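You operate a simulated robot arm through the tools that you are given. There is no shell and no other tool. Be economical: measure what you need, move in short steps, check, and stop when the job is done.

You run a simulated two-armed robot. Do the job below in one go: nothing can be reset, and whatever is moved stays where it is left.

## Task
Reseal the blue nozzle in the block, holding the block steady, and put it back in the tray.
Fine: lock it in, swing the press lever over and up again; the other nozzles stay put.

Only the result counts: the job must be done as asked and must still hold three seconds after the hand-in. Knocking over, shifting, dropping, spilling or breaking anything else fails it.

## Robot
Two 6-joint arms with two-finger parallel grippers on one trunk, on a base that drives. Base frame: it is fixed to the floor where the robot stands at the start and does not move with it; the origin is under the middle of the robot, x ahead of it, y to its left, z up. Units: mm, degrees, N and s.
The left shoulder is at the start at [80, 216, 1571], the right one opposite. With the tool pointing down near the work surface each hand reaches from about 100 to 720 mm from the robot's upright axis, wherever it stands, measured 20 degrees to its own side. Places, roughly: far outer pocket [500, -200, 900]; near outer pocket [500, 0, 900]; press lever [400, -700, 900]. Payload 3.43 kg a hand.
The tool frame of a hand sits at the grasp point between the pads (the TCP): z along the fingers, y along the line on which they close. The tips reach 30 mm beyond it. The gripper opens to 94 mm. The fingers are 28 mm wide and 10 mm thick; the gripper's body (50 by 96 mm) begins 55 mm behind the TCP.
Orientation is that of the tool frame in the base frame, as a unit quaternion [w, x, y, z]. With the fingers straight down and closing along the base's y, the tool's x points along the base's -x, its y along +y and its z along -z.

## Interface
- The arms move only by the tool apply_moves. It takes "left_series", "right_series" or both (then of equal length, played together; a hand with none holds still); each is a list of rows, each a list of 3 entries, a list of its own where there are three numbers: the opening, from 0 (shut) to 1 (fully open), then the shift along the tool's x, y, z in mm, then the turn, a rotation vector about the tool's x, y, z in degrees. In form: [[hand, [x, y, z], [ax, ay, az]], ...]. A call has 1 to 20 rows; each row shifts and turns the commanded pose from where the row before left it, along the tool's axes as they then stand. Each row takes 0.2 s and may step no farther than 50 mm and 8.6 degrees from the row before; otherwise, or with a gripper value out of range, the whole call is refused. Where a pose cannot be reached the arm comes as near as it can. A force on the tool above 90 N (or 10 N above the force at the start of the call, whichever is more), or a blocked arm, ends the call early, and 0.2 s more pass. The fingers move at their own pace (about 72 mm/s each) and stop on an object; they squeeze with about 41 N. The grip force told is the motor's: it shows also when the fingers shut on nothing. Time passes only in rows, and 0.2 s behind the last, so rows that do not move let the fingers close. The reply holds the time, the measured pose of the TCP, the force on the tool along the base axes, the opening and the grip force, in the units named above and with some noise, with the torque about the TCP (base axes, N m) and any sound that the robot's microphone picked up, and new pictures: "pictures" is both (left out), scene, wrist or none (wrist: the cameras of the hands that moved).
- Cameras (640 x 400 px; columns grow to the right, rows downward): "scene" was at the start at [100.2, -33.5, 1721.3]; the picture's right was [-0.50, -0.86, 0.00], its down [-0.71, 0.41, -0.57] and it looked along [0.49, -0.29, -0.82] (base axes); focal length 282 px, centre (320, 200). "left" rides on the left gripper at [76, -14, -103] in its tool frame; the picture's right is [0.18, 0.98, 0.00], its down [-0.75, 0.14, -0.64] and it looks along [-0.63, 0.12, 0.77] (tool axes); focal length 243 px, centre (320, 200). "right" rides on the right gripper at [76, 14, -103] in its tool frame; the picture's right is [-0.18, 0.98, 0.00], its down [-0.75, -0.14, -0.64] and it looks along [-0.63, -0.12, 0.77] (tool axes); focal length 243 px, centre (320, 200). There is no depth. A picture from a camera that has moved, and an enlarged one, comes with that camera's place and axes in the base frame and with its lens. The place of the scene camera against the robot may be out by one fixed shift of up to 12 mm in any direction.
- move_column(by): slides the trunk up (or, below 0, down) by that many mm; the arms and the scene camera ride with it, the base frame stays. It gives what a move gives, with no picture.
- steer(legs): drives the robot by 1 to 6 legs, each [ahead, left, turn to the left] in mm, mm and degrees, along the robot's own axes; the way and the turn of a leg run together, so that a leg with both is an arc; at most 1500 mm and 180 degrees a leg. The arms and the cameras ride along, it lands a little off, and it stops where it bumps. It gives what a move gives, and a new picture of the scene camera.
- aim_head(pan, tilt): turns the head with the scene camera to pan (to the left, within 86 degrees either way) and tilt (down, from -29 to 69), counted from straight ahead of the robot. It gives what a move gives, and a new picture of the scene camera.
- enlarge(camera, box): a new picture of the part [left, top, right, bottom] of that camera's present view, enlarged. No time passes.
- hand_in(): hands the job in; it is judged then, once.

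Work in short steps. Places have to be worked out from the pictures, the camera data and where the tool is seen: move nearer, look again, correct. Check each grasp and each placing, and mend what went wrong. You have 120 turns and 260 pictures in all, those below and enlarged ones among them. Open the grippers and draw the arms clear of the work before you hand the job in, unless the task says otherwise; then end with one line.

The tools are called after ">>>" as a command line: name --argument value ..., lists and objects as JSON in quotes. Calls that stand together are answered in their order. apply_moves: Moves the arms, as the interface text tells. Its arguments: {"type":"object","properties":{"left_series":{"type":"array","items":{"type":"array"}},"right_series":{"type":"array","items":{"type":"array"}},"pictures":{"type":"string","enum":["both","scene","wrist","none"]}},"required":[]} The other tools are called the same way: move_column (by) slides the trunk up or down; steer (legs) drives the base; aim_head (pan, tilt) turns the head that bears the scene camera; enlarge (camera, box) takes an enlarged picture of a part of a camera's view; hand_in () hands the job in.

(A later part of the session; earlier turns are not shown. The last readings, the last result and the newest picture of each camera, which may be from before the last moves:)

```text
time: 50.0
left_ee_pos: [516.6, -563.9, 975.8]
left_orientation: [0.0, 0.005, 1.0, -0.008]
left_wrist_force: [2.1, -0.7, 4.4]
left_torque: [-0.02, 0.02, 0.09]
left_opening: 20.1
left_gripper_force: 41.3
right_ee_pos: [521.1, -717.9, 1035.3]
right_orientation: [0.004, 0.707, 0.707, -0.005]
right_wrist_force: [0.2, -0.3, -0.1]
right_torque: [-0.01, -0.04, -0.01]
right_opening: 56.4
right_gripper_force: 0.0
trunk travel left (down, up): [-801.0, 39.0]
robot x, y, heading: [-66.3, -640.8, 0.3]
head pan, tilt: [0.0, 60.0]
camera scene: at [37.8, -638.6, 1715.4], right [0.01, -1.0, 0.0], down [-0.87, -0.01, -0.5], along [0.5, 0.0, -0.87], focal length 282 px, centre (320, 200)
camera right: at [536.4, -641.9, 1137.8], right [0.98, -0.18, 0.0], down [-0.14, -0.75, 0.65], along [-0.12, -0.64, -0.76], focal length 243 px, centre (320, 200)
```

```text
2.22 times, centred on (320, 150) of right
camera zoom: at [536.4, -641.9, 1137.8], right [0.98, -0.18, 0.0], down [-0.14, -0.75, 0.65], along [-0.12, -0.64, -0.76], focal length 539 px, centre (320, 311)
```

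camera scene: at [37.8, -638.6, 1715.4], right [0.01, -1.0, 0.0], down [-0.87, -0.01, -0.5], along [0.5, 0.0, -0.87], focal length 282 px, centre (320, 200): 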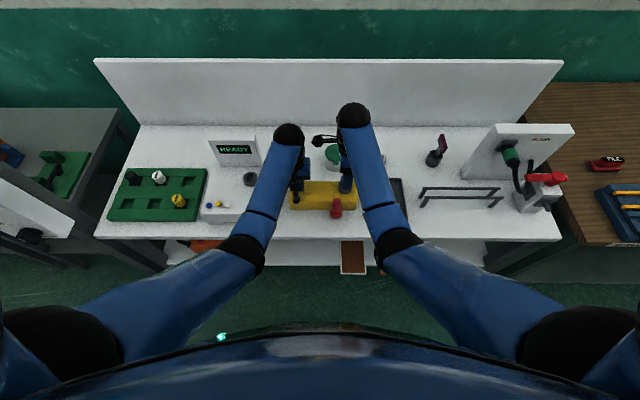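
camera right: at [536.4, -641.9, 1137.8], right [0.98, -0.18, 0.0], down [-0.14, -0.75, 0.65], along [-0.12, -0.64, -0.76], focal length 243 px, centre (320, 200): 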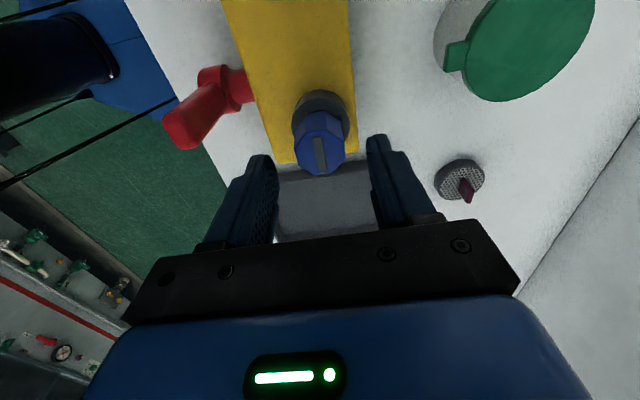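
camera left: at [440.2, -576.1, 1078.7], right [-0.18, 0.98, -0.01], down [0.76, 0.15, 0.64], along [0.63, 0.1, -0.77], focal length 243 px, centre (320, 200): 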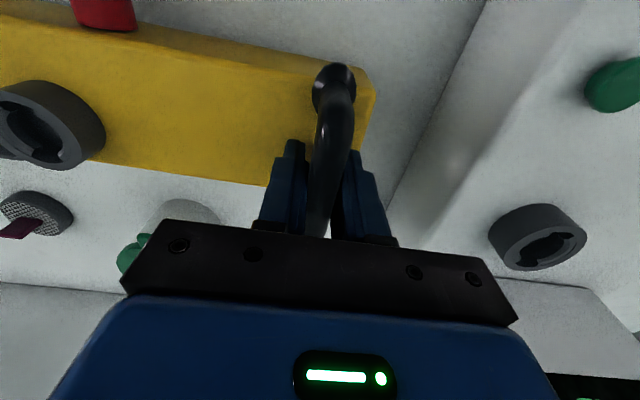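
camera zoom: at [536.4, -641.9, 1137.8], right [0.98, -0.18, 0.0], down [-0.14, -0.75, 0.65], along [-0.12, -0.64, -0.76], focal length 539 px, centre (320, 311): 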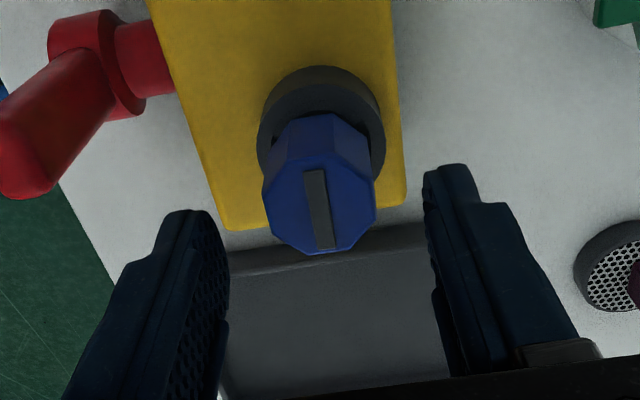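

The nozzle stands upright and locked. The lever pivots about an x-axis hub at about (445, -690, 918), with its tip at z≈1000. I turn the right hand back to yaw 0 above the nozzle, then move over the lever.

>>> apply_moves --right_series '[[0.6, [0, 0, -10], [0, 0, -7.5]], [0.6, [0, 0, 0], [0, 0, -7.5]], [0.6, [0, 0, 0], [0, 0, -7.5]], [0.6, [0, 0, 0], [0, 0, -7.5]], [0.6, [0, 0, 0], [0, 0, -7.5]], [0.6, [0, 0, 0], [0, 0, -7.5]], [0.6, [0, 0, 0], [0, 0, -7.5]], [0.6, [0, 0, 0], [0, 0, -7.5]], [0.6, [0, 0, 0], [0, 0, -7.5]], [0.6, [0, 0, 0], [0, 0, -7.5]], [0.6, [0, 0, 0], [0, 0, -7.5]], [0.6, [0, 0, 0], [0, 0, -7.5]], [0.6, [20, 6.7, 0], [0, 0, 0]], [0.6, [20, 6.7, 0], [0, 0, 0]], [0.6, [20, 6.7, 0], [0, 0, 0]], [0.6, [20, 6.7, 0], [0, 0, 0]], [0.6, [0, 0, 0], [0, 0, 0]]]'

>>> enlarge --camera "right" --box '[200, 40, 440, 240]'

```text
time: 53.5
left_ee_pos: [515.2, -564.6, 976.4]
left_orientation: [-0.001, 0.005, 1.0, -0.008]
left_wrist_force: [1.8, -0.4, 2.3]
left_torque: [0.01, -0.05, 0.03]
left_opening: 19.6
left_gripper_force: 40.9
right_ee_pos: [443.8, -690.4, 1037.7]
right_orientation: [0.0, 0.001, 1.0, -0.005]
right_wrist_force: [0.7, -0.3, -0.3]
right_torque: [-0.01, 0.03, 0.01]
right_opening: 56.5
right_gripper_force: 0.0
right hand out of reach, approached as far as the arm can: row 16
trunk travel left (down, up): [-801.0, 39.0]
robot x, y, heading: [-63.7, -640.9, 0.4]
head pan, tilt: [0.0, 60.0]
camera scene: at [37.5, -638.6, 1715.4], right [0.01, -1.0, 0.0], down [-0.87, -0.01, -0.5], along [0.5, 0.0, -0.87], focal length 282 px, centre (320, 200)
camera right: at [369.1, -675.2, 1139.4], right [0.19, 0.98, -0.01], down [0.75, -0.13, 0.64], along [0.63, -0.13, -0.76], focal length 243 px, centre (320, 200)
```

scene: 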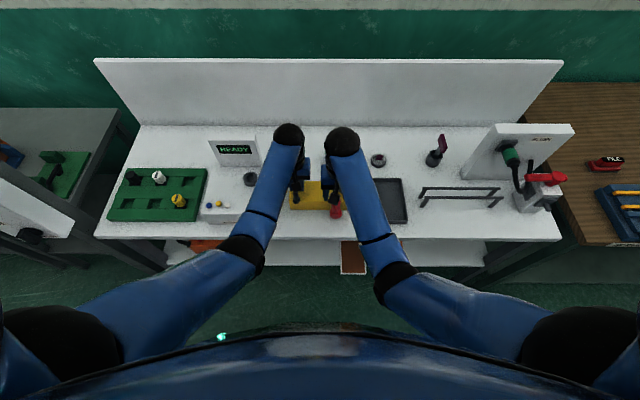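
right: 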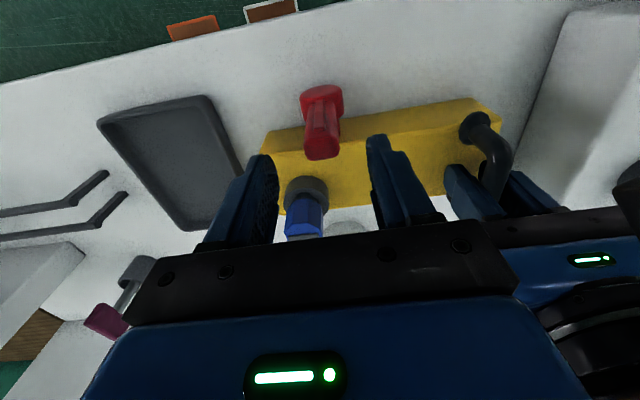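

```text
2.00 times, centred on (320, 140) of right
camera zoom: at [369.1, -675.2, 1139.4], right [0.19, 0.98, -0.01], down [0.75, -0.13, 0.64], along [0.63, -0.13, -0.76], focal length 485 px, centre (320, 320)
```

zoom: 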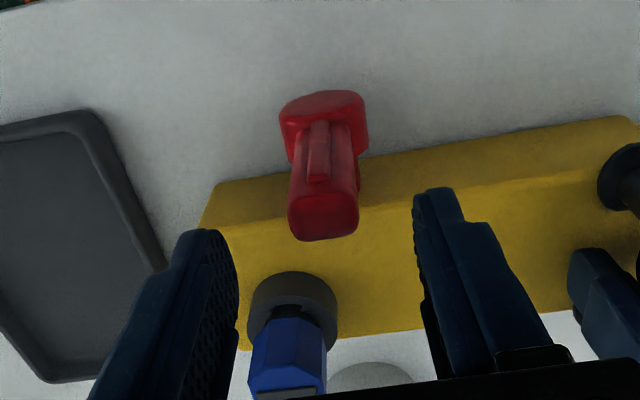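

The lever tip is centred between the fingers at (443.5, -690, 1000). I lower to straddle it.

>>> apply_moves --right_series '[[0.6, [3, 0, 20], [0, 0, 0]], [0.6, [0, 0, 20], [0, 0, 0]], [0.6, [0, 0, 17], [0, 0, 0]], [0.5, [0, 0, 0], [0, 0, 0]], [0.5, [0, 0, 0], [0, 0, 0]]]' --pictures "wrist"

```text
time: 54.8
left_ee_pos: [516.0, -563.4, 976.1]
left_orientation: [-0.001, 0.005, 1.0, -0.008]
left_wrist_force: [-0.6, 0.0, 1.7]
left_torque: [-0.03, -0.01, 0.07]
left_opening: 19.8
left_gripper_force: 40.9
right_ee_pos: [442.3, -690.4, 980.5]
right_orientation: [-0.001, 0.001, 1.0, -0.006]
right_wrist_force: [-0.3, 0.1, 0.7]
right_torque: [-0.01, -0.02, -0.01]
right_opening: 46.6
right_gripper_force: 0.1
trunk travel left (down, up): [-801.0, 39.0]
robot x, y, heading: [-68.2, -640.9, 0.5]
head pan, tilt: [0.0, 60.0]
camera right: at [367.1, -675.0, 1082.9], right [0.18, 0.98, -0.01], down [0.75, -0.13, 0.64], along [0.63, -0.13, -0.77], focal length 243 px, centre (320, 200)
```

right: 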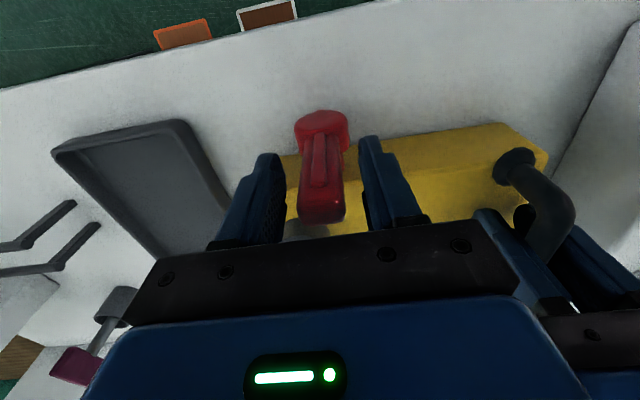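

The lever is straddled. I swing it towards -y (right) about its hub in small arcs, tilting the tool along.

>>> apply_moves --right_series '[[0.38, [0, 0, 0], [0, 0, 0]], [0.38, [0, -8.6, 0.6], [-8, 0, 0]], [0.38, [0, -8.6, 0.6], [-8, 0, 0]], [0.38, [0, -8.6, 0.6], [-8, 0, 0]], [0.38, [0, 0, 0], [0, 0, 0]]]'

>>> enlarge --camera "right" --box '[200, 60, 440, 240]'

```text
time: 56.0
left_ee_pos: [515.2, -564.0, 976.5]
left_orientation: [-0.002, 0.004, 1.0, -0.008]
left_wrist_force: [1.7, -1.0, -0.6]
left_torque: [0.03, 0.06, 0.28]
left_opening: 20.0
left_gripper_force: 41.2
right_ee_pos: [442.1, -717.8, 975.5]
right_orientation: [-0.001, 0.001, 0.979, 0.203]
right_wrist_force: [-2.5, -0.7, 1.6]
right_torque: [0.05, -0.05, 0.02]
right_opening: 36.1
right_gripper_force: 0.2
trunk travel left (down, up): [-801.0, 39.0]
robot x, y, heading: [-66.7, -642.5, 0.1]
head pan, tilt: [0.0, 60.0]
camera scene: at [37.9, -638.6, 1715.4], right [0.01, -1.0, 0.0], down [-0.87, -0.01, -0.5], along [0.5, 0.0, -0.87], focal length 282 px, centre (320, 200)
camera right: at [367.0, -745.2, 1076.2], right [0.19, 0.9, 0.39], down [0.75, -0.39, 0.53], along [0.63, 0.19, -0.75], focal length 243 px, centre (320, 200)
```

scene: 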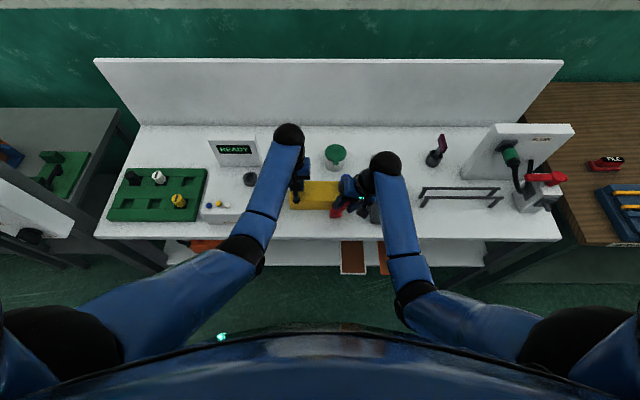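
right: 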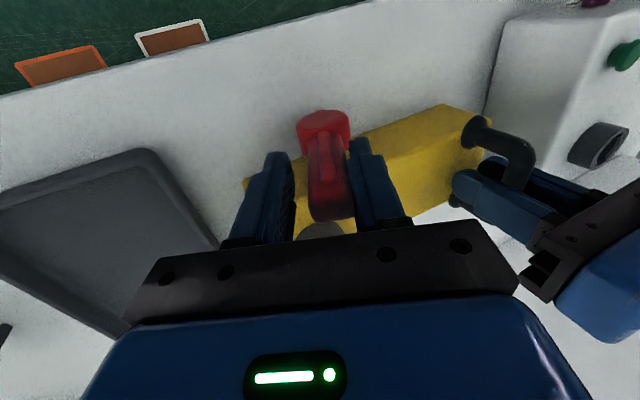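

```text
2.22 times, centred on (320, 150) of right
camera zoom: at [367.0, -745.2, 1076.2], right [0.19, 0.9, 0.39], down [0.75, -0.39, 0.53], along [0.63, 0.19, -0.75], focal length 539 px, centre (320, 311)
```

zoom: 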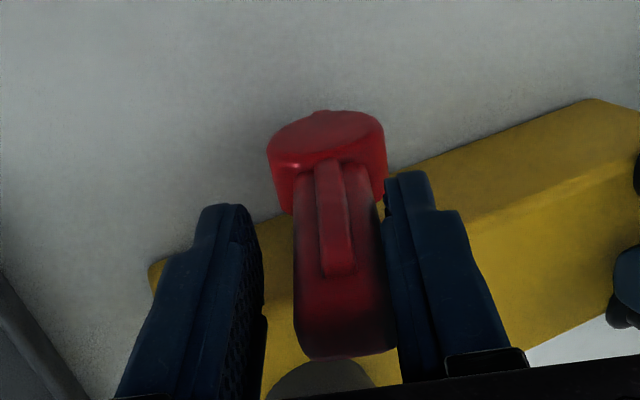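

The lever follows freely to about 23°. I continue the arc.

>>> apply_moves --right_series '[[0.38, [0, -8.6, 0.6], [-8, 0, 0]], [0.38, [0, -8.6, 0.6], [-8, 0, 0]], [0.38, [0, -8.6, 0.6], [-8, 0, 0]], [0.38, [0, 0, 0], [0, 0, 0]]]'

```text
time: 57.0
left_ee_pos: [516.1, -563.7, 976.6]
left_orientation: [-0.001, 0.004, 1.0, -0.009]
left_wrist_force: [0.2, -0.8, 2.4]
left_torque: [0.03, -0.03, 0.06]
left_opening: 19.8
left_gripper_force: 40.7
right_ee_pos: [441.4, -735.5, 961.3]
right_orientation: [-0.001, 0.001, 0.916, 0.402]
right_wrist_force: [0.8, 0.0, 0.6]
right_torque: [-0.01, 0.0, 0.02]
right_opening: 36.2
right_gripper_force: 0.4
trunk travel left (down, up): [-801.0, 39.0]
robot x, y, heading: [-66.9, -640.7, 0.3]
head pan, tilt: [0.0, 60.0]
camera scene: at [37.9, -638.5, 1715.4], right [0.01, -1.0, 0.0], down [-0.87, -0.01, -0.5], along [0.5, 0.0, -0.87], focal length 282 px, centre (320, 200)
camera right: at [365.7, -803.8, 1040.8], right [0.19, 0.67, 0.72], down [0.75, -0.57, 0.33], along [0.63, 0.48, -0.61], focal length 243 px, centre (320, 200)
```

scene: 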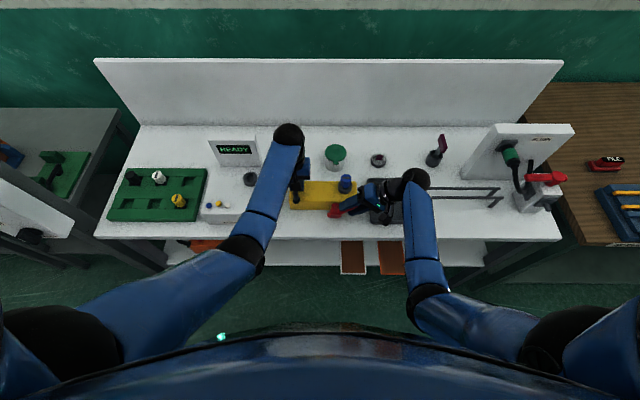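
right: 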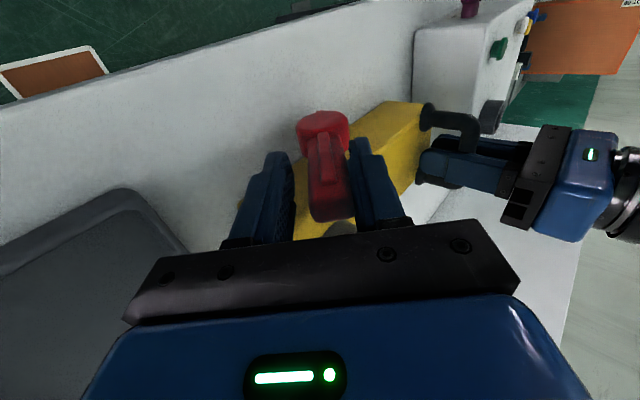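

At 47° it is still free. I continue to about 71°, watching the clearance of the hand over the dark tray.

>>> apply_moves --right_series '[[0.38, [0, -8.6, 0.6], [-8, 0, 0]], [0.38, [0, -8.6, 0.6], [-8, 0, 0]], [0.38, [0, -8.6, 0.6], [-8, 0, 0]], [0.38, [0, 0, 0], [0, 0, 0]]]'

>>> enlarge --camera "scene" --box '[310, 150, 450, 240]'

```text
time: 58.0
left_ee_pos: [514.9, -564.5, 976.3]
left_orientation: [0.0, 0.005, 1.0, -0.009]
left_wrist_force: [-0.5, -5.8, -2.1]
left_torque: [0.02, -0.18, 0.32]
left_opening: 19.9
left_gripper_force: 40.7
right_ee_pos: [441.9, -749.8, 941.4]
right_orientation: [0.0, 0.001, 0.812, 0.584]
right_wrist_force: [0.8, 7.0, 7.0]
right_torque: [-0.24, 0.05, 0.03]
right_opening: 41.1
right_gripper_force: 4.5
trunk travel left (down, up): [-801.0, 39.0]
robot x, y, heading: [-63.9, -639.7, 0.3]
head pan, tilt: [0.0, 60.0]
camera scene: at [37.2, -637.9, 1715.5], right [0.01, -1.0, 0.0], down [-0.87, -0.01, -0.5], along [0.5, 0.0, -0.87], focal length 282 px, centre (320, 200)
camera right: at [366.0, -843.5, 986.4], right [0.18, 0.31, 0.93], down [0.75, -0.65, 0.07], along [0.63, 0.69, -0.36], focal length 243 px, centre (320, 200)
```

scene: 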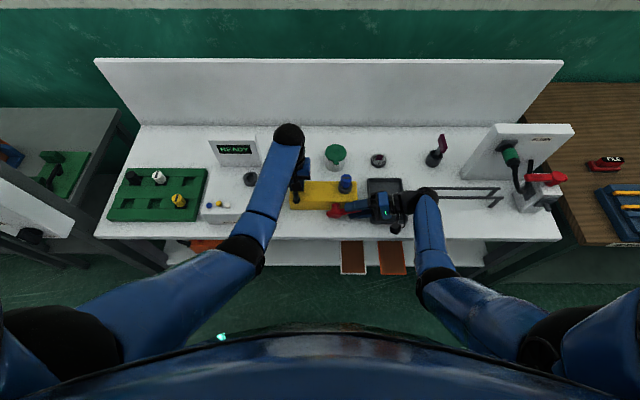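
right: 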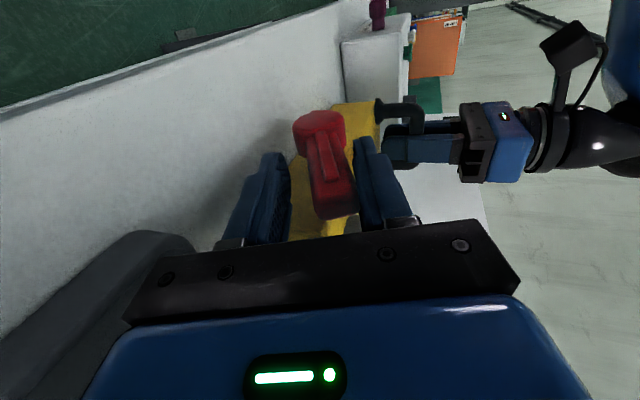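

```text
4.44 times, centred on (380, 195) of scene
camera zoom: at [37.2, -637.9, 1715.5], right [0.01, -1.0, 0.0], down [-0.87, -0.01, -0.5], along [0.5, 0.0, -0.87], focal length 1252 px, centre (53, 222)
```

zoom: 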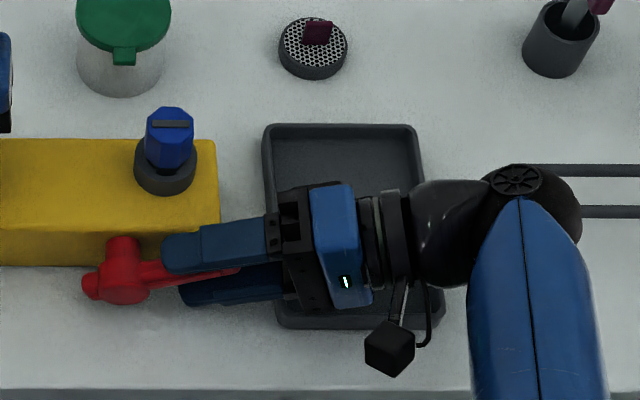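

At 71° tool tilt a force of 10 N builds and the lever lags in the fingers, so it seems to reach its stop. I push a bit more to confirm.

>>> apply_moves --right_series '[[0.38, [0, -3, 0], [0, 0, 0]], [0.38, [0, -3, 0], [0, 0, 0]], [0.38, [0, 0, 0], [0, 0, 0]]]' --pictures "wrist"

>>> enlarge --camera "right" --box '[200, 60, 440, 240]'

```text
time: 58.8
left_ee_pos: [514.6, -564.0, 976.8]
left_orientation: [0.0, 0.005, 1.0, -0.007]
left_wrist_force: [-0.4, -9.6, -3.3]
left_torque: [0.05, -0.76, 0.39]
left_opening: 19.6
left_gripper_force: 40.3
right_ee_pos: [440.6, -751.3, 934.8]
right_orientation: [0.002, 0.0, 0.812, 0.584]
right_wrist_force: [0.8, 6.7, 22.4]
right_torque: [-0.47, 0.03, 0.2]
right_opening: 49.3
right_gripper_force: 11.8
trunk travel left (down, up): [-801.0, 39.0]
robot x, y, heading: [-67.4, -642.4, 0.3]
head pan, tilt: [0.0, 60.0]
camera right: at [365.7, -845.4, 981.8], right [0.18, 0.31, 0.93], down [0.75, -0.65, 0.07], along [0.63, 0.69, -0.36], focal length 243 px, centre (320, 200)
```

right: 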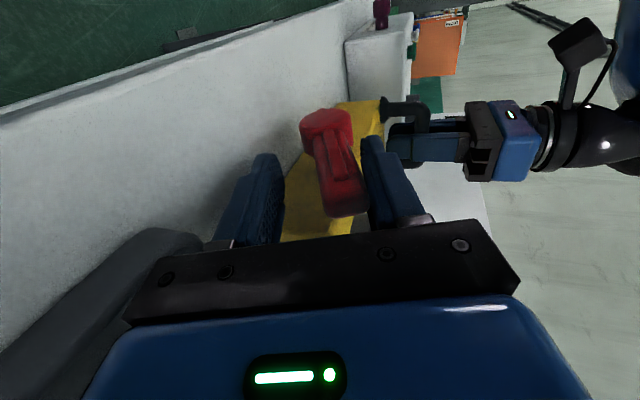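

```text
2.22 times, centred on (320, 150) of right
camera zoom: at [365.7, -845.4, 981.8], right [0.18, 0.31, 0.93], down [0.75, -0.65, 0.07], along [0.63, 0.69, -0.36], focal length 539 px, centre (320, 311)
```

zoom: 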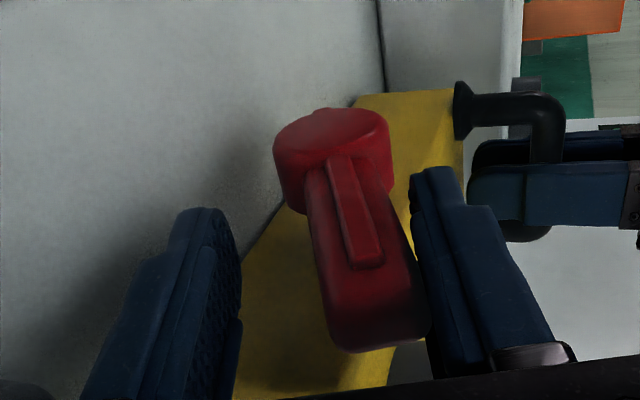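

The lever is at its stop (force rises, the fingers yield). I swing it back up along the same arc.

>>> apply_moves --right_series '[[0.38, [0, 6, 0], [0, 0, 0]], [0.38, [0, 8.6, 0.6], [8, 0, 0]], [0.38, [0, 8.6, 0.6], [8, 0, 0]], [0.38, [0, 8.6, 0.6], [8, 0, 0]], [0.38, [0, 8.6, 0.6], [8, 0, 0]], [0.38, [0, 8.6, 0.6], [8, 0, 0]], [0.38, [0, 8.6, 0.6], [8, 0, 0]], [0.38, [0, 8.6, 0.6], [8, 0, 0]], [0.38, [0, 8.6, 0.6], [8, 0, 0]], [0.38, [0, 8.6, 0.6], [8, 0, 0]], [0.38, [0, 0, 0], [0, 0, 0]]]'

>>> enlarge --camera "right" --box '[200, 60, 440, 240]'

```text
time: 61.1
left_ee_pos: [514.7, -563.4, 976.3]
left_orientation: [-0.001, 0.004, 1.0, -0.009]
left_wrist_force: [1.1, 2.4, 1.3]
left_torque: [-0.05, 0.27, 0.01]
left_opening: 19.7
left_gripper_force: 40.3
right_ee_pos: [440.2, -690.9, 981.2]
right_orientation: [-0.001, 0.001, 1.0, -0.007]
right_wrist_force: [-2.4, -0.1, -1.1]
right_torque: [-0.02, -0.03, 0.0]
right_opening: 36.1
right_gripper_force: 0.3
trunk travel left (down, up): [-801.0, 39.0]
robot x, y, heading: [-66.9, -642.3, 0.3]
head pan, tilt: [0.0, 60.0]
camera scene: at [37.7, -638.4, 1715.4], right [0.01, -1.0, 0.0], down [-0.87, -0.01, -0.5], along [0.5, 0.0, -0.87], focal length 282 px, centre (320, 200)
camera right: at [366.4, -675.8, 1083.6], right [0.19, 0.98, -0.01], down [0.75, -0.13, 0.64], along [0.63, -0.13, -0.77], focal length 243 px, centre (320, 200)
```

scene: 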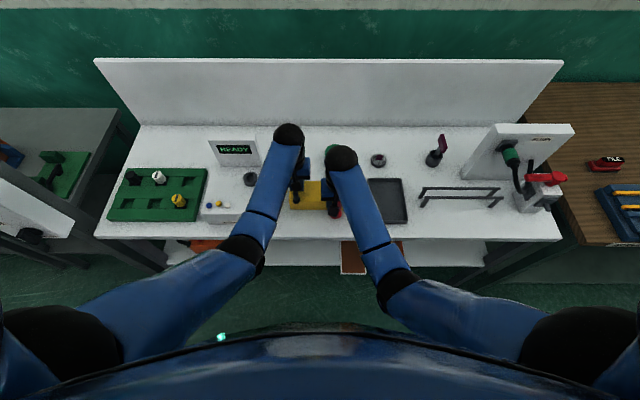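
right: 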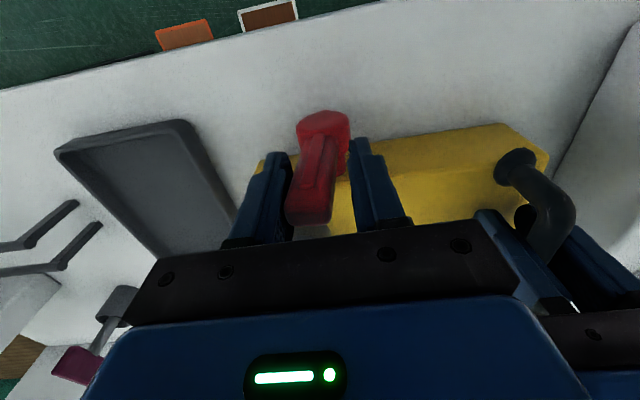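

```text
2.22 times, centred on (320, 150) of right
camera zoom: at [366.4, -675.8, 1083.6], right [0.19, 0.98, -0.01], down [0.75, -0.13, 0.64], along [0.63, -0.13, -0.77], focal length 539 px, centre (320, 311)
```

zoom: 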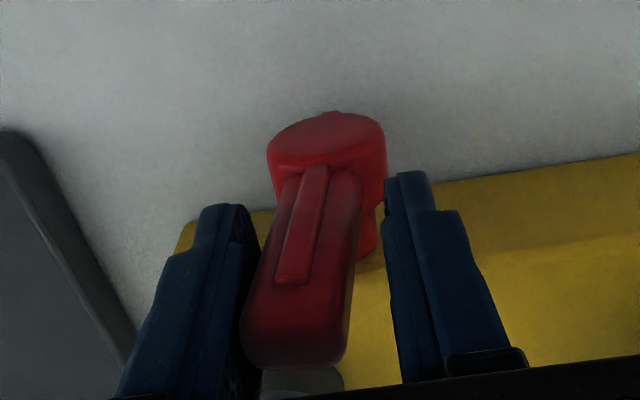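

The lever still leans ~8° against the right finger. I go 8° further, then a bit more to its upper stop.

>>> apply_moves --right_series '[[0.38, [0, 6, 0.3], [5, 0, 0]], [0.38, [0, 4, 0.3], [3, 0, 0]], [0.38, [0, 2, 0], [2, 0, 0]], [0.38, [0, 0, 0], [0, 0, 0]]]' --pictures "wrist"

>>> enlarge --camera "right" --box '[200, 60, 440, 240]'

```text
time: 62.1
left_ee_pos: [516.4, -563.2, 975.9]
left_orientation: [-0.001, 0.003, 1.0, -0.007]
left_wrist_force: [5.5, 17.8, 2.1]
left_torque: [-0.12, 0.42, -0.25]
left_opening: 19.7
left_gripper_force: 41.1
right_ee_pos: [440.2, -678.6, 978.8]
right_orientation: [-0.002, 0.001, 0.995, -0.095]
right_wrist_force: [-7.2, -18.7, 0.0]
right_torque: [0.46, -0.1, -0.2]
right_opening: 46.8
right_gripper_force: 9.6
trunk travel left (down, up): [-801.0, 39.0]
robot x, y, heading: [-69.9, -641.1, 0.5]
head pan, tilt: [0.0, 60.0]
camera right: at [366.1, -646.8, 1077.4], right [0.19, 0.96, -0.19], down [0.76, -0.02, 0.65], along [0.63, -0.26, -0.73], focal length 243 px, centre (320, 200)
```

right: 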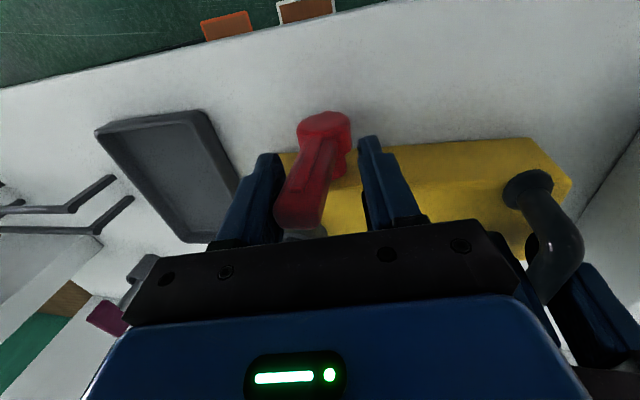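

```text
2.22 times, centred on (320, 150) of right
camera zoom: at [366.1, -646.8, 1077.4], right [0.19, 0.96, -0.19], down [0.76, -0.02, 0.65], along [0.63, -0.26, -0.73], focal length 539 px, centre (320, 311)
```

zoom: 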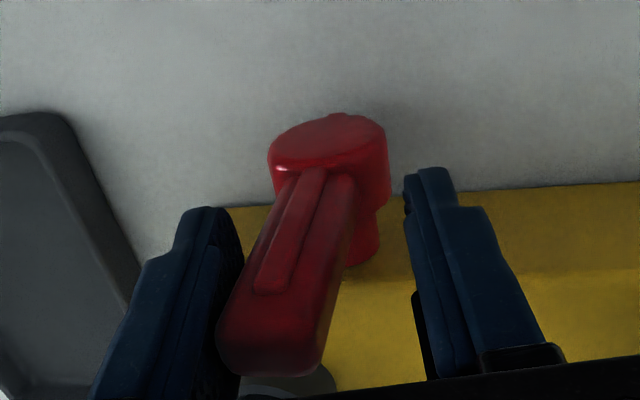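

The lever is at its upright stop (19 N). I ease off, open, rise above it, and return to above the nozzle.

>>> apply_moves --right_series '[[0.6, [0, -6, 0], [0, 0, 0]], [0.6, [0, -5, 0], [-5, 0, 0]], [0.6, [0, -1, 0], [-5, 0, 0]], [0.6, [0, 0, -20], [0, 0, 0]], [0.6, [0, 0, -20], [0, 0, 0]], [0.6, [0, 0, -20], [0, 0, 0]], [0.6, [-20, -7, 0], [0, 0, 0]], [0.6, [-20, -7, 0], [0, 0, 0]], [0.6, [-20, -7, 0], [0, 0, 0]], [0.6, [-20, -7, 0], [0, 0, 0]], [0.6, [0, 0, 0], [0, 0, 0]]]'

```text
time: 64.5
left_ee_pos: [514.9, -565.1, 976.2]
left_orientation: [-0.001, 0.004, 1.0, -0.008]
left_wrist_force: [0.9, 0.9, 0.4]
left_torque: [0.03, 0.15, -0.04]
left_opening: 19.8
left_gripper_force: 41.0
right_ee_pos: [523.1, -716.7, 1039.9]
right_orientation: [-0.001, 0.0, 1.0, -0.006]
right_wrist_force: [0.0, -0.2, 0.1]
right_torque: [-0.01, -0.03, 0.01]
right_opening: 56.5
right_gripper_force: 0.1
right hand out of reach, approached as far as the arm can: row 6
trunk travel left (down, up): [-801.0, 39.0]
robot x, y, heading: [-66.9, -641.5, 0.3]
head pan, tilt: [0.0, 60.0]
camera scene: at [37.9, -638.3, 1715.4], right [0.01, -1.0, 0.0], down [-0.87, -0.01, -0.5], along [0.5, 0.0, -0.87], focal length 282 px, centre (320, 200)
camera right: at [448.1, -702.5, 1141.4], right [0.18, 0.98, -0.01], down [0.75, -0.13, 0.64], along [0.63, -0.13, -0.77], focal length 243 px, centre (320, 200)
```

scene: 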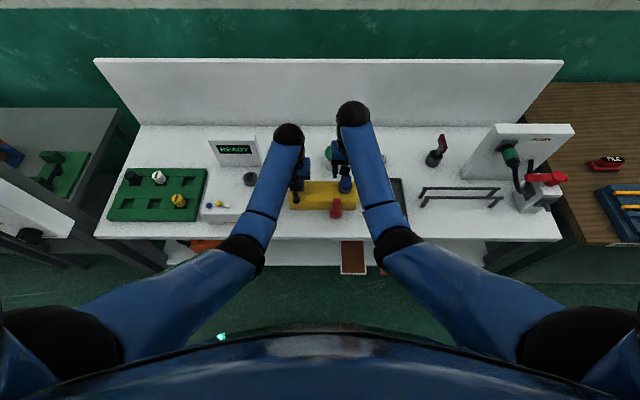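
right: 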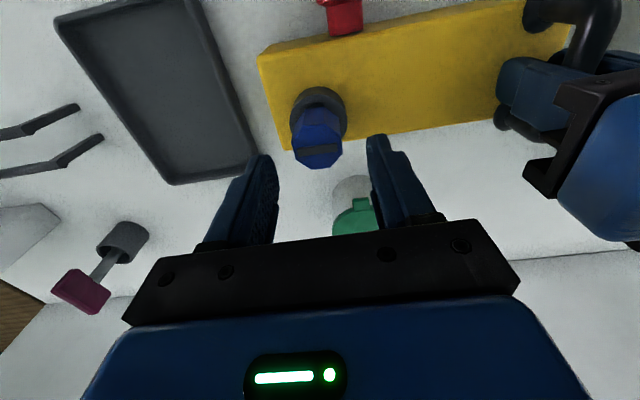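

The nozzle still stands locked. I turn the hand to the -90° grip pose over it, correct by 2 mm, and lower to the earlier grip height.

>>> apply_moves --right_series '[[0.6, [2, -1.8, 0], [0, 0, 7.5]], [0.6, [0, 0, 0], [0, 0, 7.5]], [0.6, [0, 0, 0], [0, 0, 7.5]], [0.6, [0, 0, 0], [0, 0, 7.5]], [0.6, [0, 0, 0], [0, 0, 7.5]], [0.6, [0, 0, 0], [0, 0, 7.5]], [0.6, [0, 0, 0], [0, 0, 7.5]], [0.6, [0, 0, 0], [0, 0, 7.5]], [0.6, [0, 0, 0], [0, 0, 7.5]], [0.6, [0, 0, 0], [0, 0, 7.5]], [0.6, [0, 0, 0], [0, 0, 7.5]], [0.6, [0, 0, 0], [0, 0, 7.5]], [0.6, [0, 0, 5], [0, 0, 0]], [0.6, [0, 0, 0], [0, 0, 0]]]' --pictures "wrist"

```text
time: 67.5
left_ee_pos: [514.8, -564.3, 975.6]
left_orientation: [-0.001, 0.004, 1.0, -0.008]
left_wrist_force: [0.9, 1.1, 2.0]
left_torque: [-0.02, -0.01, -0.03]
left_opening: 19.7
left_gripper_force: 41.6
right_ee_pos: [520.1, -719.5, 1034.5]
right_orientation: [0.004, 0.707, 0.707, -0.005]
right_wrist_force: [0.3, 0.0, 0.1]
right_torque: [0.02, 0.01, 0.02]
right_opening: 56.3
right_gripper_force: 0.1
trunk travel left (down, up): [-801.0, 39.0]
robot x, y, heading: [-67.7, -643.7, 0.2]
head pan, tilt: [0.0, 60.0]
camera right: at [536.2, -642.6, 1135.5], right [0.98, -0.19, 0.0], down [-0.14, -0.75, 0.65], along [-0.12, -0.64, -0.76], focal length 243 px, centre (320, 200)
```

right: 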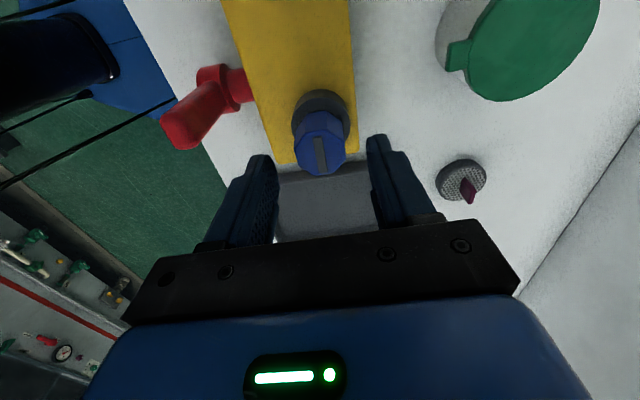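

This matches the view at release. I lower 39 mm and close.

>>> apply_moves --right_series '[[0.6, [0, 0, 15], [0, 0, 0]], [0.6, [0, 0, 15], [0, 0, 0]], [0.6, [0, 0, 8], [0, 0, 0]], [0.3, [0, 0, 0], [0, 0, 0]], [0, [0, 0, 0], [0, 0, 0]], [0, [0, 0, 0], [0, 0, 0]], [0, [0, 0, 0], [0, 0, 0]]]' --pictures "wrist"

```text
time: 69.2
left_ee_pos: [515.1, -563.5, 976.1]
left_orientation: [-0.001, 0.004, 1.0, -0.008]
left_wrist_force: [0.1, 0.1, 1.6]
left_torque: [0.05, -0.01, -0.03]
left_opening: 19.7
left_gripper_force: 41.6
right_ee_pos: [520.7, -719.1, 994.4]
right_orientation: [0.003, 0.707, 0.707, -0.005]
right_wrist_force: [0.7, -1.3, 0.0]
right_torque: [0.0, 0.0, -0.01]
right_opening: 31.0
right_gripper_force: 40.8
trunk travel left (down, up): [-801.0, 39.0]
robot x, y, heading: [-68.1, -645.3, 0.2]
head pan, tilt: [0.0, 60.0]
camera right: at [537.0, -642.2, 1096.9], right [0.98, -0.18, 0.0], down [-0.14, -0.75, 0.65], along [-0.12, -0.64, -0.76], focal length 243 px, centre (320, 200)
```

right: 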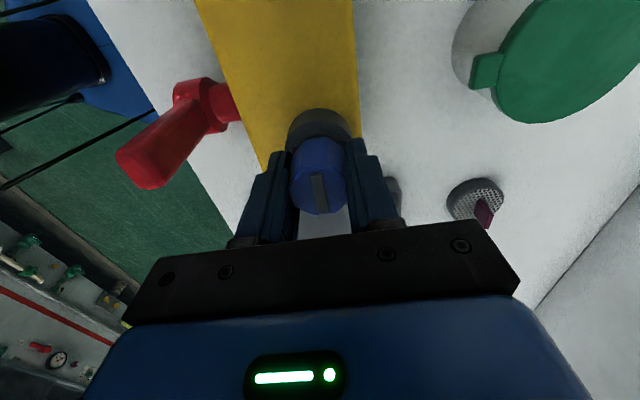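

Gripped at 31 mm. I unlock by turning back 87° to the notch orientation.

>>> apply_moves --right_series '[[0, [0, 0, 0], [0, 0, -7.9]], [0, [0, 0, 0], [0, 0, -7.9]], [0, [0, 0, 0], [0, 0, -7.9]], [0, [0, 0, 0], [0, 0, -7.9]], [0, [0, 0, 0], [0, 0, -7.9]], [0, [0, 0, 0], [0, 0, -7.9]], [0, [0, 0, 0], [0, 0, -7.9]], [0, [0, 0, 0], [0, 0, -7.9]], [0, [0, 0, 0], [0, 0, -7.9]], [0, [0, 0, 0], [0, 0, -7.9]], [0, [0, 0, 0], [0, 0, -7.9]], [0, [0, 0, 0], [0, 0, 0]]]' --pictures "wrist"

```text
time: 71.8
left_ee_pos: [515.0, -564.6, 975.6]
left_orientation: [-0.001, 0.004, 1.0, -0.008]
left_wrist_force: [0.4, 0.2, 2.0]
left_torque: [0.02, -0.02, -0.05]
left_opening: 19.7
left_gripper_force: 40.8
right_ee_pos: [520.6, -720.5, 996.4]
right_orientation: [-0.001, 0.027, 1.0, -0.006]
right_wrist_force: [0.4, -0.7, -0.6]
right_torque: [0.0, 0.0, 0.01]
right_opening: 31.1
right_gripper_force: 41.1
trunk travel left (down, up): [-801.0, 39.0]
robot x, y, heading: [-68.2, -643.3, 0.2]
head pan, tilt: [0.0, 60.0]
camera right: at [446.9, -700.8, 1098.4], right [0.24, 0.97, -0.01], down [0.75, -0.17, 0.64], along [0.62, -0.16, -0.77], focal length 243 px, centre (320, 200)
```

right: 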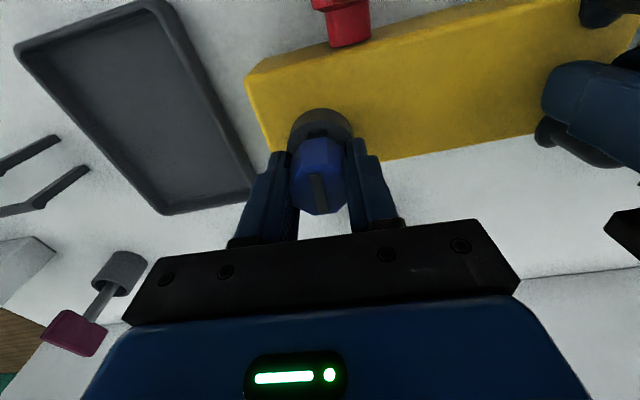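

Unlocked position reached. I lift slowly and check that the block does not come along.

>>> apply_moves --right_series '[[0, [0, 0, -3], [0, 0, 0]], [0, [0, 0, -3], [0, 0, 0]], [0, [0, 0, 0], [0, 0, 0]]]' --pictures "none"

```text
time: 72.5
left_ee_pos: [515.2, -563.7, 976.5]
left_orientation: [-0.001, 0.005, 1.0, -0.007]
left_wrist_force: [-0.9, -0.4, 1.1]
left_torque: [-0.01, -0.04, -0.05]
left_opening: 19.8
left_gripper_force: 40.6
right_ee_pos: [521.9, -720.0, 1001.4]
right_orientation: [0.0, 0.027, 1.0, -0.007]
right_wrist_force: [-0.2, 0.6, -1.1]
right_torque: [0.06, 0.0, 0.0]
right_opening: 31.3
right_gripper_force: 40.8
trunk travel left (down, up): [-801.0, 39.0]
robot x, y, heading: [-64.7, -641.8, 0.3]
head pan, tilt: [0.0, 60.0]
```

No resistance, so the nozzle is free. I lift it clear, square the yaw, move over the dark tray side and draw back the way it came.

>>> apply_moves --right_series '[[0, [0, 0, -12], [0, 0, 0]], [0, [0, 0, -12], [0, 0, -3]], [0, [0, 0, -8], [0, 0, 0]], [0, [10, -18, 0], [0, 0, 0]], [0, [10, -18, 0], [0, 0, 0]], [0, [10, -18, 0], [0, 0, 0]], [0, [10, -19, 0], [0, 0, 0]], [0, [35, 0, 0], [0, 0, 0]], [0, [35, 0, 2], [0, 0, 0]], [0, [35, 0, 4], [0, 0, 0]], [0, [35, 0, 8], [0, 0, 0]], [0, [35, 0, 8], [0, 0, 0]], [0, [0, 0, 0], [0, 0, 0]]]'

```text
time: 75.3
left_ee_pos: [515.0, -564.2, 975.8]
left_orientation: [0.0, 0.005, 1.0, -0.008]
left_wrist_force: [-1.5, 1.2, 3.5]
left_torque: [-0.04, -0.09, -0.12]
left_opening: 20.0
left_gripper_force: 40.8
right_ee_pos: [312.9, -792.2, 994.0]
right_orientation: [-0.001, 0.001, 1.0, -0.006]
right_wrist_force: [0.4, -0.6, 0.1]
right_torque: [0.03, -0.03, 0.01]
right_opening: 31.2
right_gripper_force: 41.1
right hand out of reach, approached as far as the arm can: row 8, 9, 10
trunk travel left (down, up): [-801.0, 39.0]
robot x, y, heading: [-66.4, -643.4, 0.4]
head pan, tilt: [0.0, 60.0]
camera scene: at [38.1, -638.3, 1715.4], right [0.01, -1.0, 0.0], down [-0.87, -0.01, -0.5], along [0.5, 0.0, -0.87], focal length 282 px, centre (320, 200)
camera right: at [238.3, -776.7, 1096.2], right [0.19, 0.98, -0.01], down [0.75, -0.14, 0.64], along [0.63, -0.13, -0.77], focal length 243 px, centre (320, 200)
```

scene: 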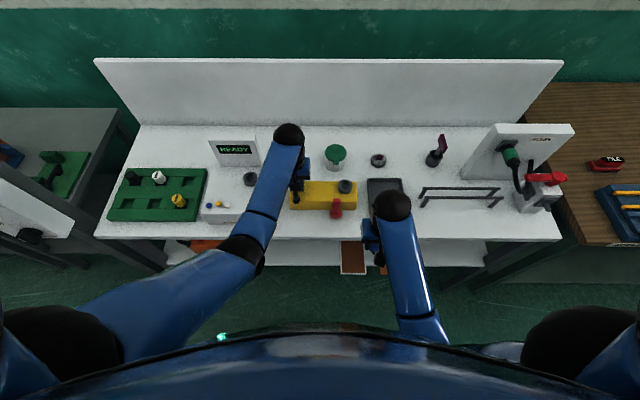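
right: 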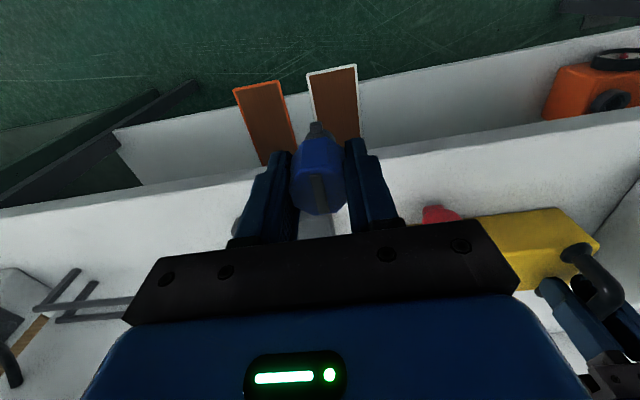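

The nozzle is with me. I open the left hand off the handle, raise it, and draw it back.

>>> apply_moves --left_series '[[0.5, [0, 0, 0], [0, 0, 0]], [0.8, [0, 0, 0], [0, 0, 0]], [0.8, [0, 0, 0], [0, 0, 0]], [0.8, [0, 0, -20], [0, 0, 0]], [0.8, [0, 0, -25], [0, 0, 0]], [0.8, [0, 0, -20], [0, 0, 0]], [0.8, [20, 0, 0], [0, 0, 0]], [0.8, [20, 0, 0], [0, 0, 0]], [0.8, [15, 0, 0], [0, 0, 0]], [0.8, [0, 0, 0], [0, 0, 0]]]' --pictures "scene"

>>> enlarge --camera "scene" --box '[270, 130, 430, 240]'

```text
time: 77.5
left_ee_pos: [460.7, -562.6, 1041.3]
left_orientation: [-0.002, 0.004, 1.0, -0.009]
left_wrist_force: [0.8, -0.4, -0.1]
left_torque: [-0.01, -0.03, -0.02]
left_opening: 75.0
left_gripper_force: 0.0
right_ee_pos: [313.9, -791.7, 992.4]
right_orientation: [-0.001, 0.002, 1.0, -0.007]
right_wrist_force: [-0.5, -0.3, -0.9]
right_torque: [-0.01, -0.02, 0.01]
right_opening: 31.2
right_gripper_force: 40.4
trunk travel left (down, up): [-801.0, 39.0]
robot x, y, heading: [-69.0, -641.3, 0.3]
head pan, tilt: [0.0, 60.0]
camera scene: at [38.4, -638.5, 1715.3], right [0.01, -1.0, 0.0], down [-0.87, -0.01, -0.5], along [0.5, 0.0, -0.87], focal length 282 px, centre (320, 200)
```

scene: 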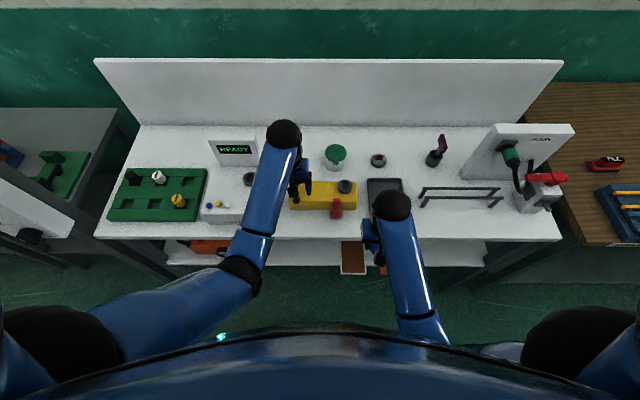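

```text
3.64 times, centred on (350, 185) of scene
camera zoom: at [38.4, -638.5, 1715.3], right [0.01, -1.0, 0.0], down [-0.87, -0.01, -0.5], along [0.5, 0.0, -0.87], focal length 1024 px, centre (211, 254)
```

zoom: 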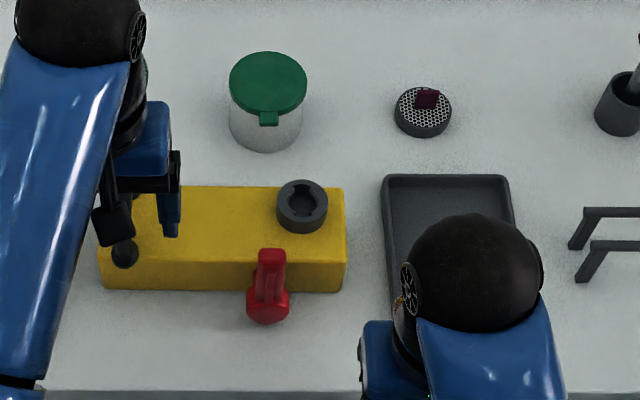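

The block is in place and the lever is up. To place the nozzle I go back to the arm layout that worked for picking: first back off 200 mm.

>>> steer --legs '[[-200, 0, 0]]'

>>> apply_moves --left_series '[[0.8, [-30, 20, 0], [0, 0, 0]], [0.8, [-30, 20, -5], [0, 0, 0]], [0.8, [-20, 20, -10], [0, 0, 0]], [0.8, [-20, 20, -15], [0, 0, 0]], [0.8, [-20, 20, -20], [0, 0, 0]], [0.8, [-20, 20, -20], [0, 0, 0]], [0.8, [-15, 10, -25], [0, 0, 0]], [0.8, [-15, 10, -25], [0, 0, 0]], [0.8, [-10, 10, -25], [0, 0, 0]], [0.8, [-10, 10, -23], [0, 0, 0]], [0.8, [0, 0, 0], [0, 0, 0]]]'

```text
time: 79.1
left_ee_pos: [270.1, -566.2, 1039.4]
left_orientation: [-0.004, 0.007, 1.0, -0.007]
left_wrist_force: [0.3, -0.5, -0.8]
left_torque: [0.02, 0.05, -0.01]
left_opening: 75.1
left_gripper_force: 0.1
right_ee_pos: [120.9, -793.5, 992.2]
right_orientation: [-0.003, 0.005, 1.0, -0.006]
right_wrist_force: [-1.2, 0.3, -0.3]
right_torque: [0.01, 0.01, -0.04]
right_opening: 31.3
right_gripper_force: 40.9
trunk travel left (down, up): [-801.0, 39.0]
robot x, y, heading: [-261.1, -642.3, 0.3]
head pan, tilt: [0.0, 60.0]
camera scene: at [-151.5, -639.7, 1714.9], right [0.0, -1.0, 0.0], down [-0.87, 0.0, -0.5], along [0.5, 0.0, -0.87], focal length 282 px, centre (320, 200)
```

scene: 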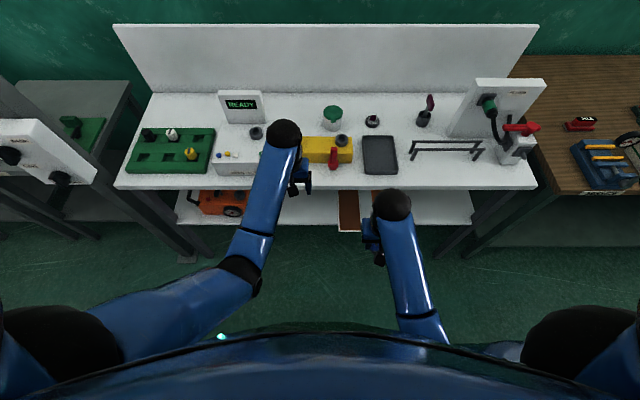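

```text
time: 81.5
left_ee_pos: [457.8, -405.6, 1205.5]
left_orientation: [-0.001, 0.007, 1.0, -0.008]
left_wrist_force: [-0.3, -0.4, -0.7]
left_torque: [-0.02, -0.03, -0.02]
left_opening: 75.2
left_gripper_force: 0.3
right_ee_pos: [117.1, -794.3, 994.5]
right_orientation: [-0.001, 0.005, 1.0, -0.006]
right_wrist_force: [-0.1, -1.0, -0.2]
right_torque: [0.0, -0.01, 0.0]
right_opening: 31.3
right_gripper_force: 41.2
trunk travel left (down, up): [-801.0, 39.0]
robot x, y, heading: [-259.0, -641.6, -0.2]
head pan, tilt: [0.0, 60.0]
camera scene: at [-157.8, -639.7, 1715.4], right [0.0, -1.0, 0.0], down [-0.87, 0.0, -0.5], along [0.5, 0.0, -0.87], focal length 282 px, centre (320, 200)
camera left: at [382.3, -416.5, 1307.4], right [-0.17, 0.99, -0.01], down [0.76, 0.14, 0.64], along [0.63, 0.1, -0.77], focal length 243 px, centre (320, 200)
```

scene: 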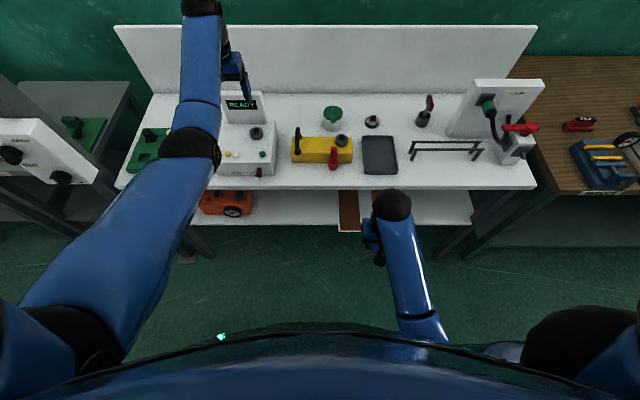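
left: 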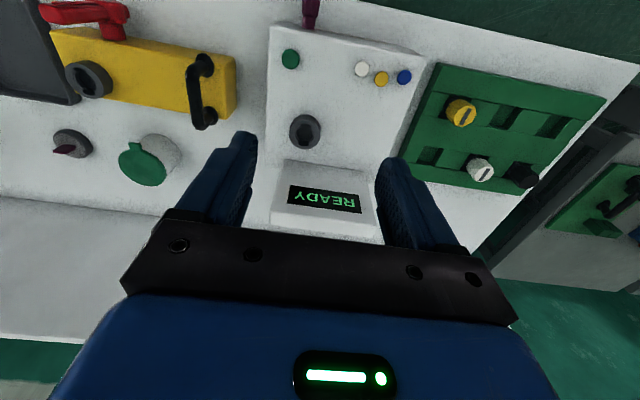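

The left arm is back in its earlier forward pose. I bring the right hand to the left side in front of the robot, as when picking.

>>> apply_moves --right_series '[[0, [-5, 38, -1.5], [0, 0, 0]], [0, [-5, 38, -1.5], [0, 0, 0]], [0, [-5, 38, -1.5], [0, 0, 0]], [0, [-5, 38, -1.5], [0, 0, 0]], [0, [-5, 38, -1.5], [0, 0, 0]], [0, [-5, 38, -1.5], [0, 0, 0]], [0, [-5, 38, -1.5], [0, 0, 0]], [0, [-5, 38, -1.5], [0, 0, 0]], [0, [0, 0, 0], [0, 0, 0]]]' --pictures "none"

>>> steer --legs '[[0, 482, 0]]'

```text
time: 83.5
left_ee_pos: [457.2, -404.6, 1205.2]
left_orientation: [-0.001, 0.007, 1.0, -0.008]
left_wrist_force: [0.1, 0.2, 1.0]
left_torque: [0.02, 0.0, 0.01]
left_opening: 75.1
left_gripper_force: 0.1
right_ee_pos: [159.2, -488.3, 1000.2]
right_orientation: [-0.001, 0.005, 1.0, -0.006]
right_wrist_force: [0.1, 1.1, 0.1]
right_torque: [0.0, -0.01, -0.01]
right_opening: 31.0
right_gripper_force: 41.2
trunk travel left (down, up): [-801.0, 39.0]
robot x, y, heading: [-264.4, -643.0, 0.0]
head pan, tilt: [0.0, 60.0]
```

```text
time: 86.4
left_ee_pos: [454.1, 89.9, 1205.3]
left_orientation: [-0.001, 0.002, 1.0, -0.007]
left_wrist_force: [0.4, 0.2, 1.0]
left_torque: [0.04, 0.0, 0.0]
left_opening: 75.2
left_gripper_force: 0.0
right_ee_pos: [154.2, 4.8, 999.1]
right_orientation: [-0.001, 0.0, 1.0, -0.006]
right_wrist_force: [-0.3, 0.7, -0.1]
right_torque: [0.01, 0.03, 0.01]
right_opening: 31.5
right_gripper_force: 40.6
trunk travel left (down, up): [-801.0, 39.0]
robot x, y, heading: [-264.4, -153.3, 0.7]
head pan, tilt: [0.0, 60.0]
camera scene: at [-160.1, -150.5, 1715.4], right [0.01, -1.0, 0.0], down [-0.87, -0.01, -0.5], along [0.5, 0.01, -0.87], focal length 282 px, centre (320, 200)
```

scene: 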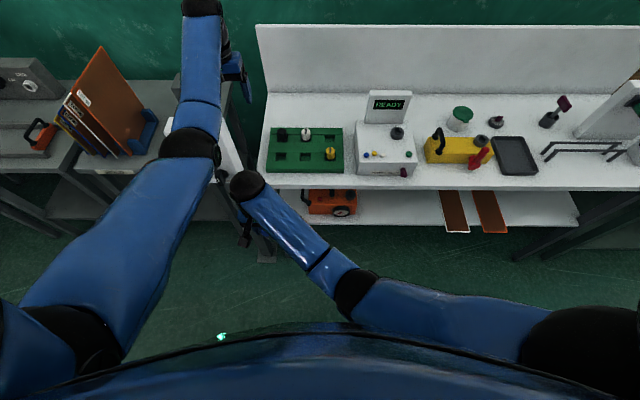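

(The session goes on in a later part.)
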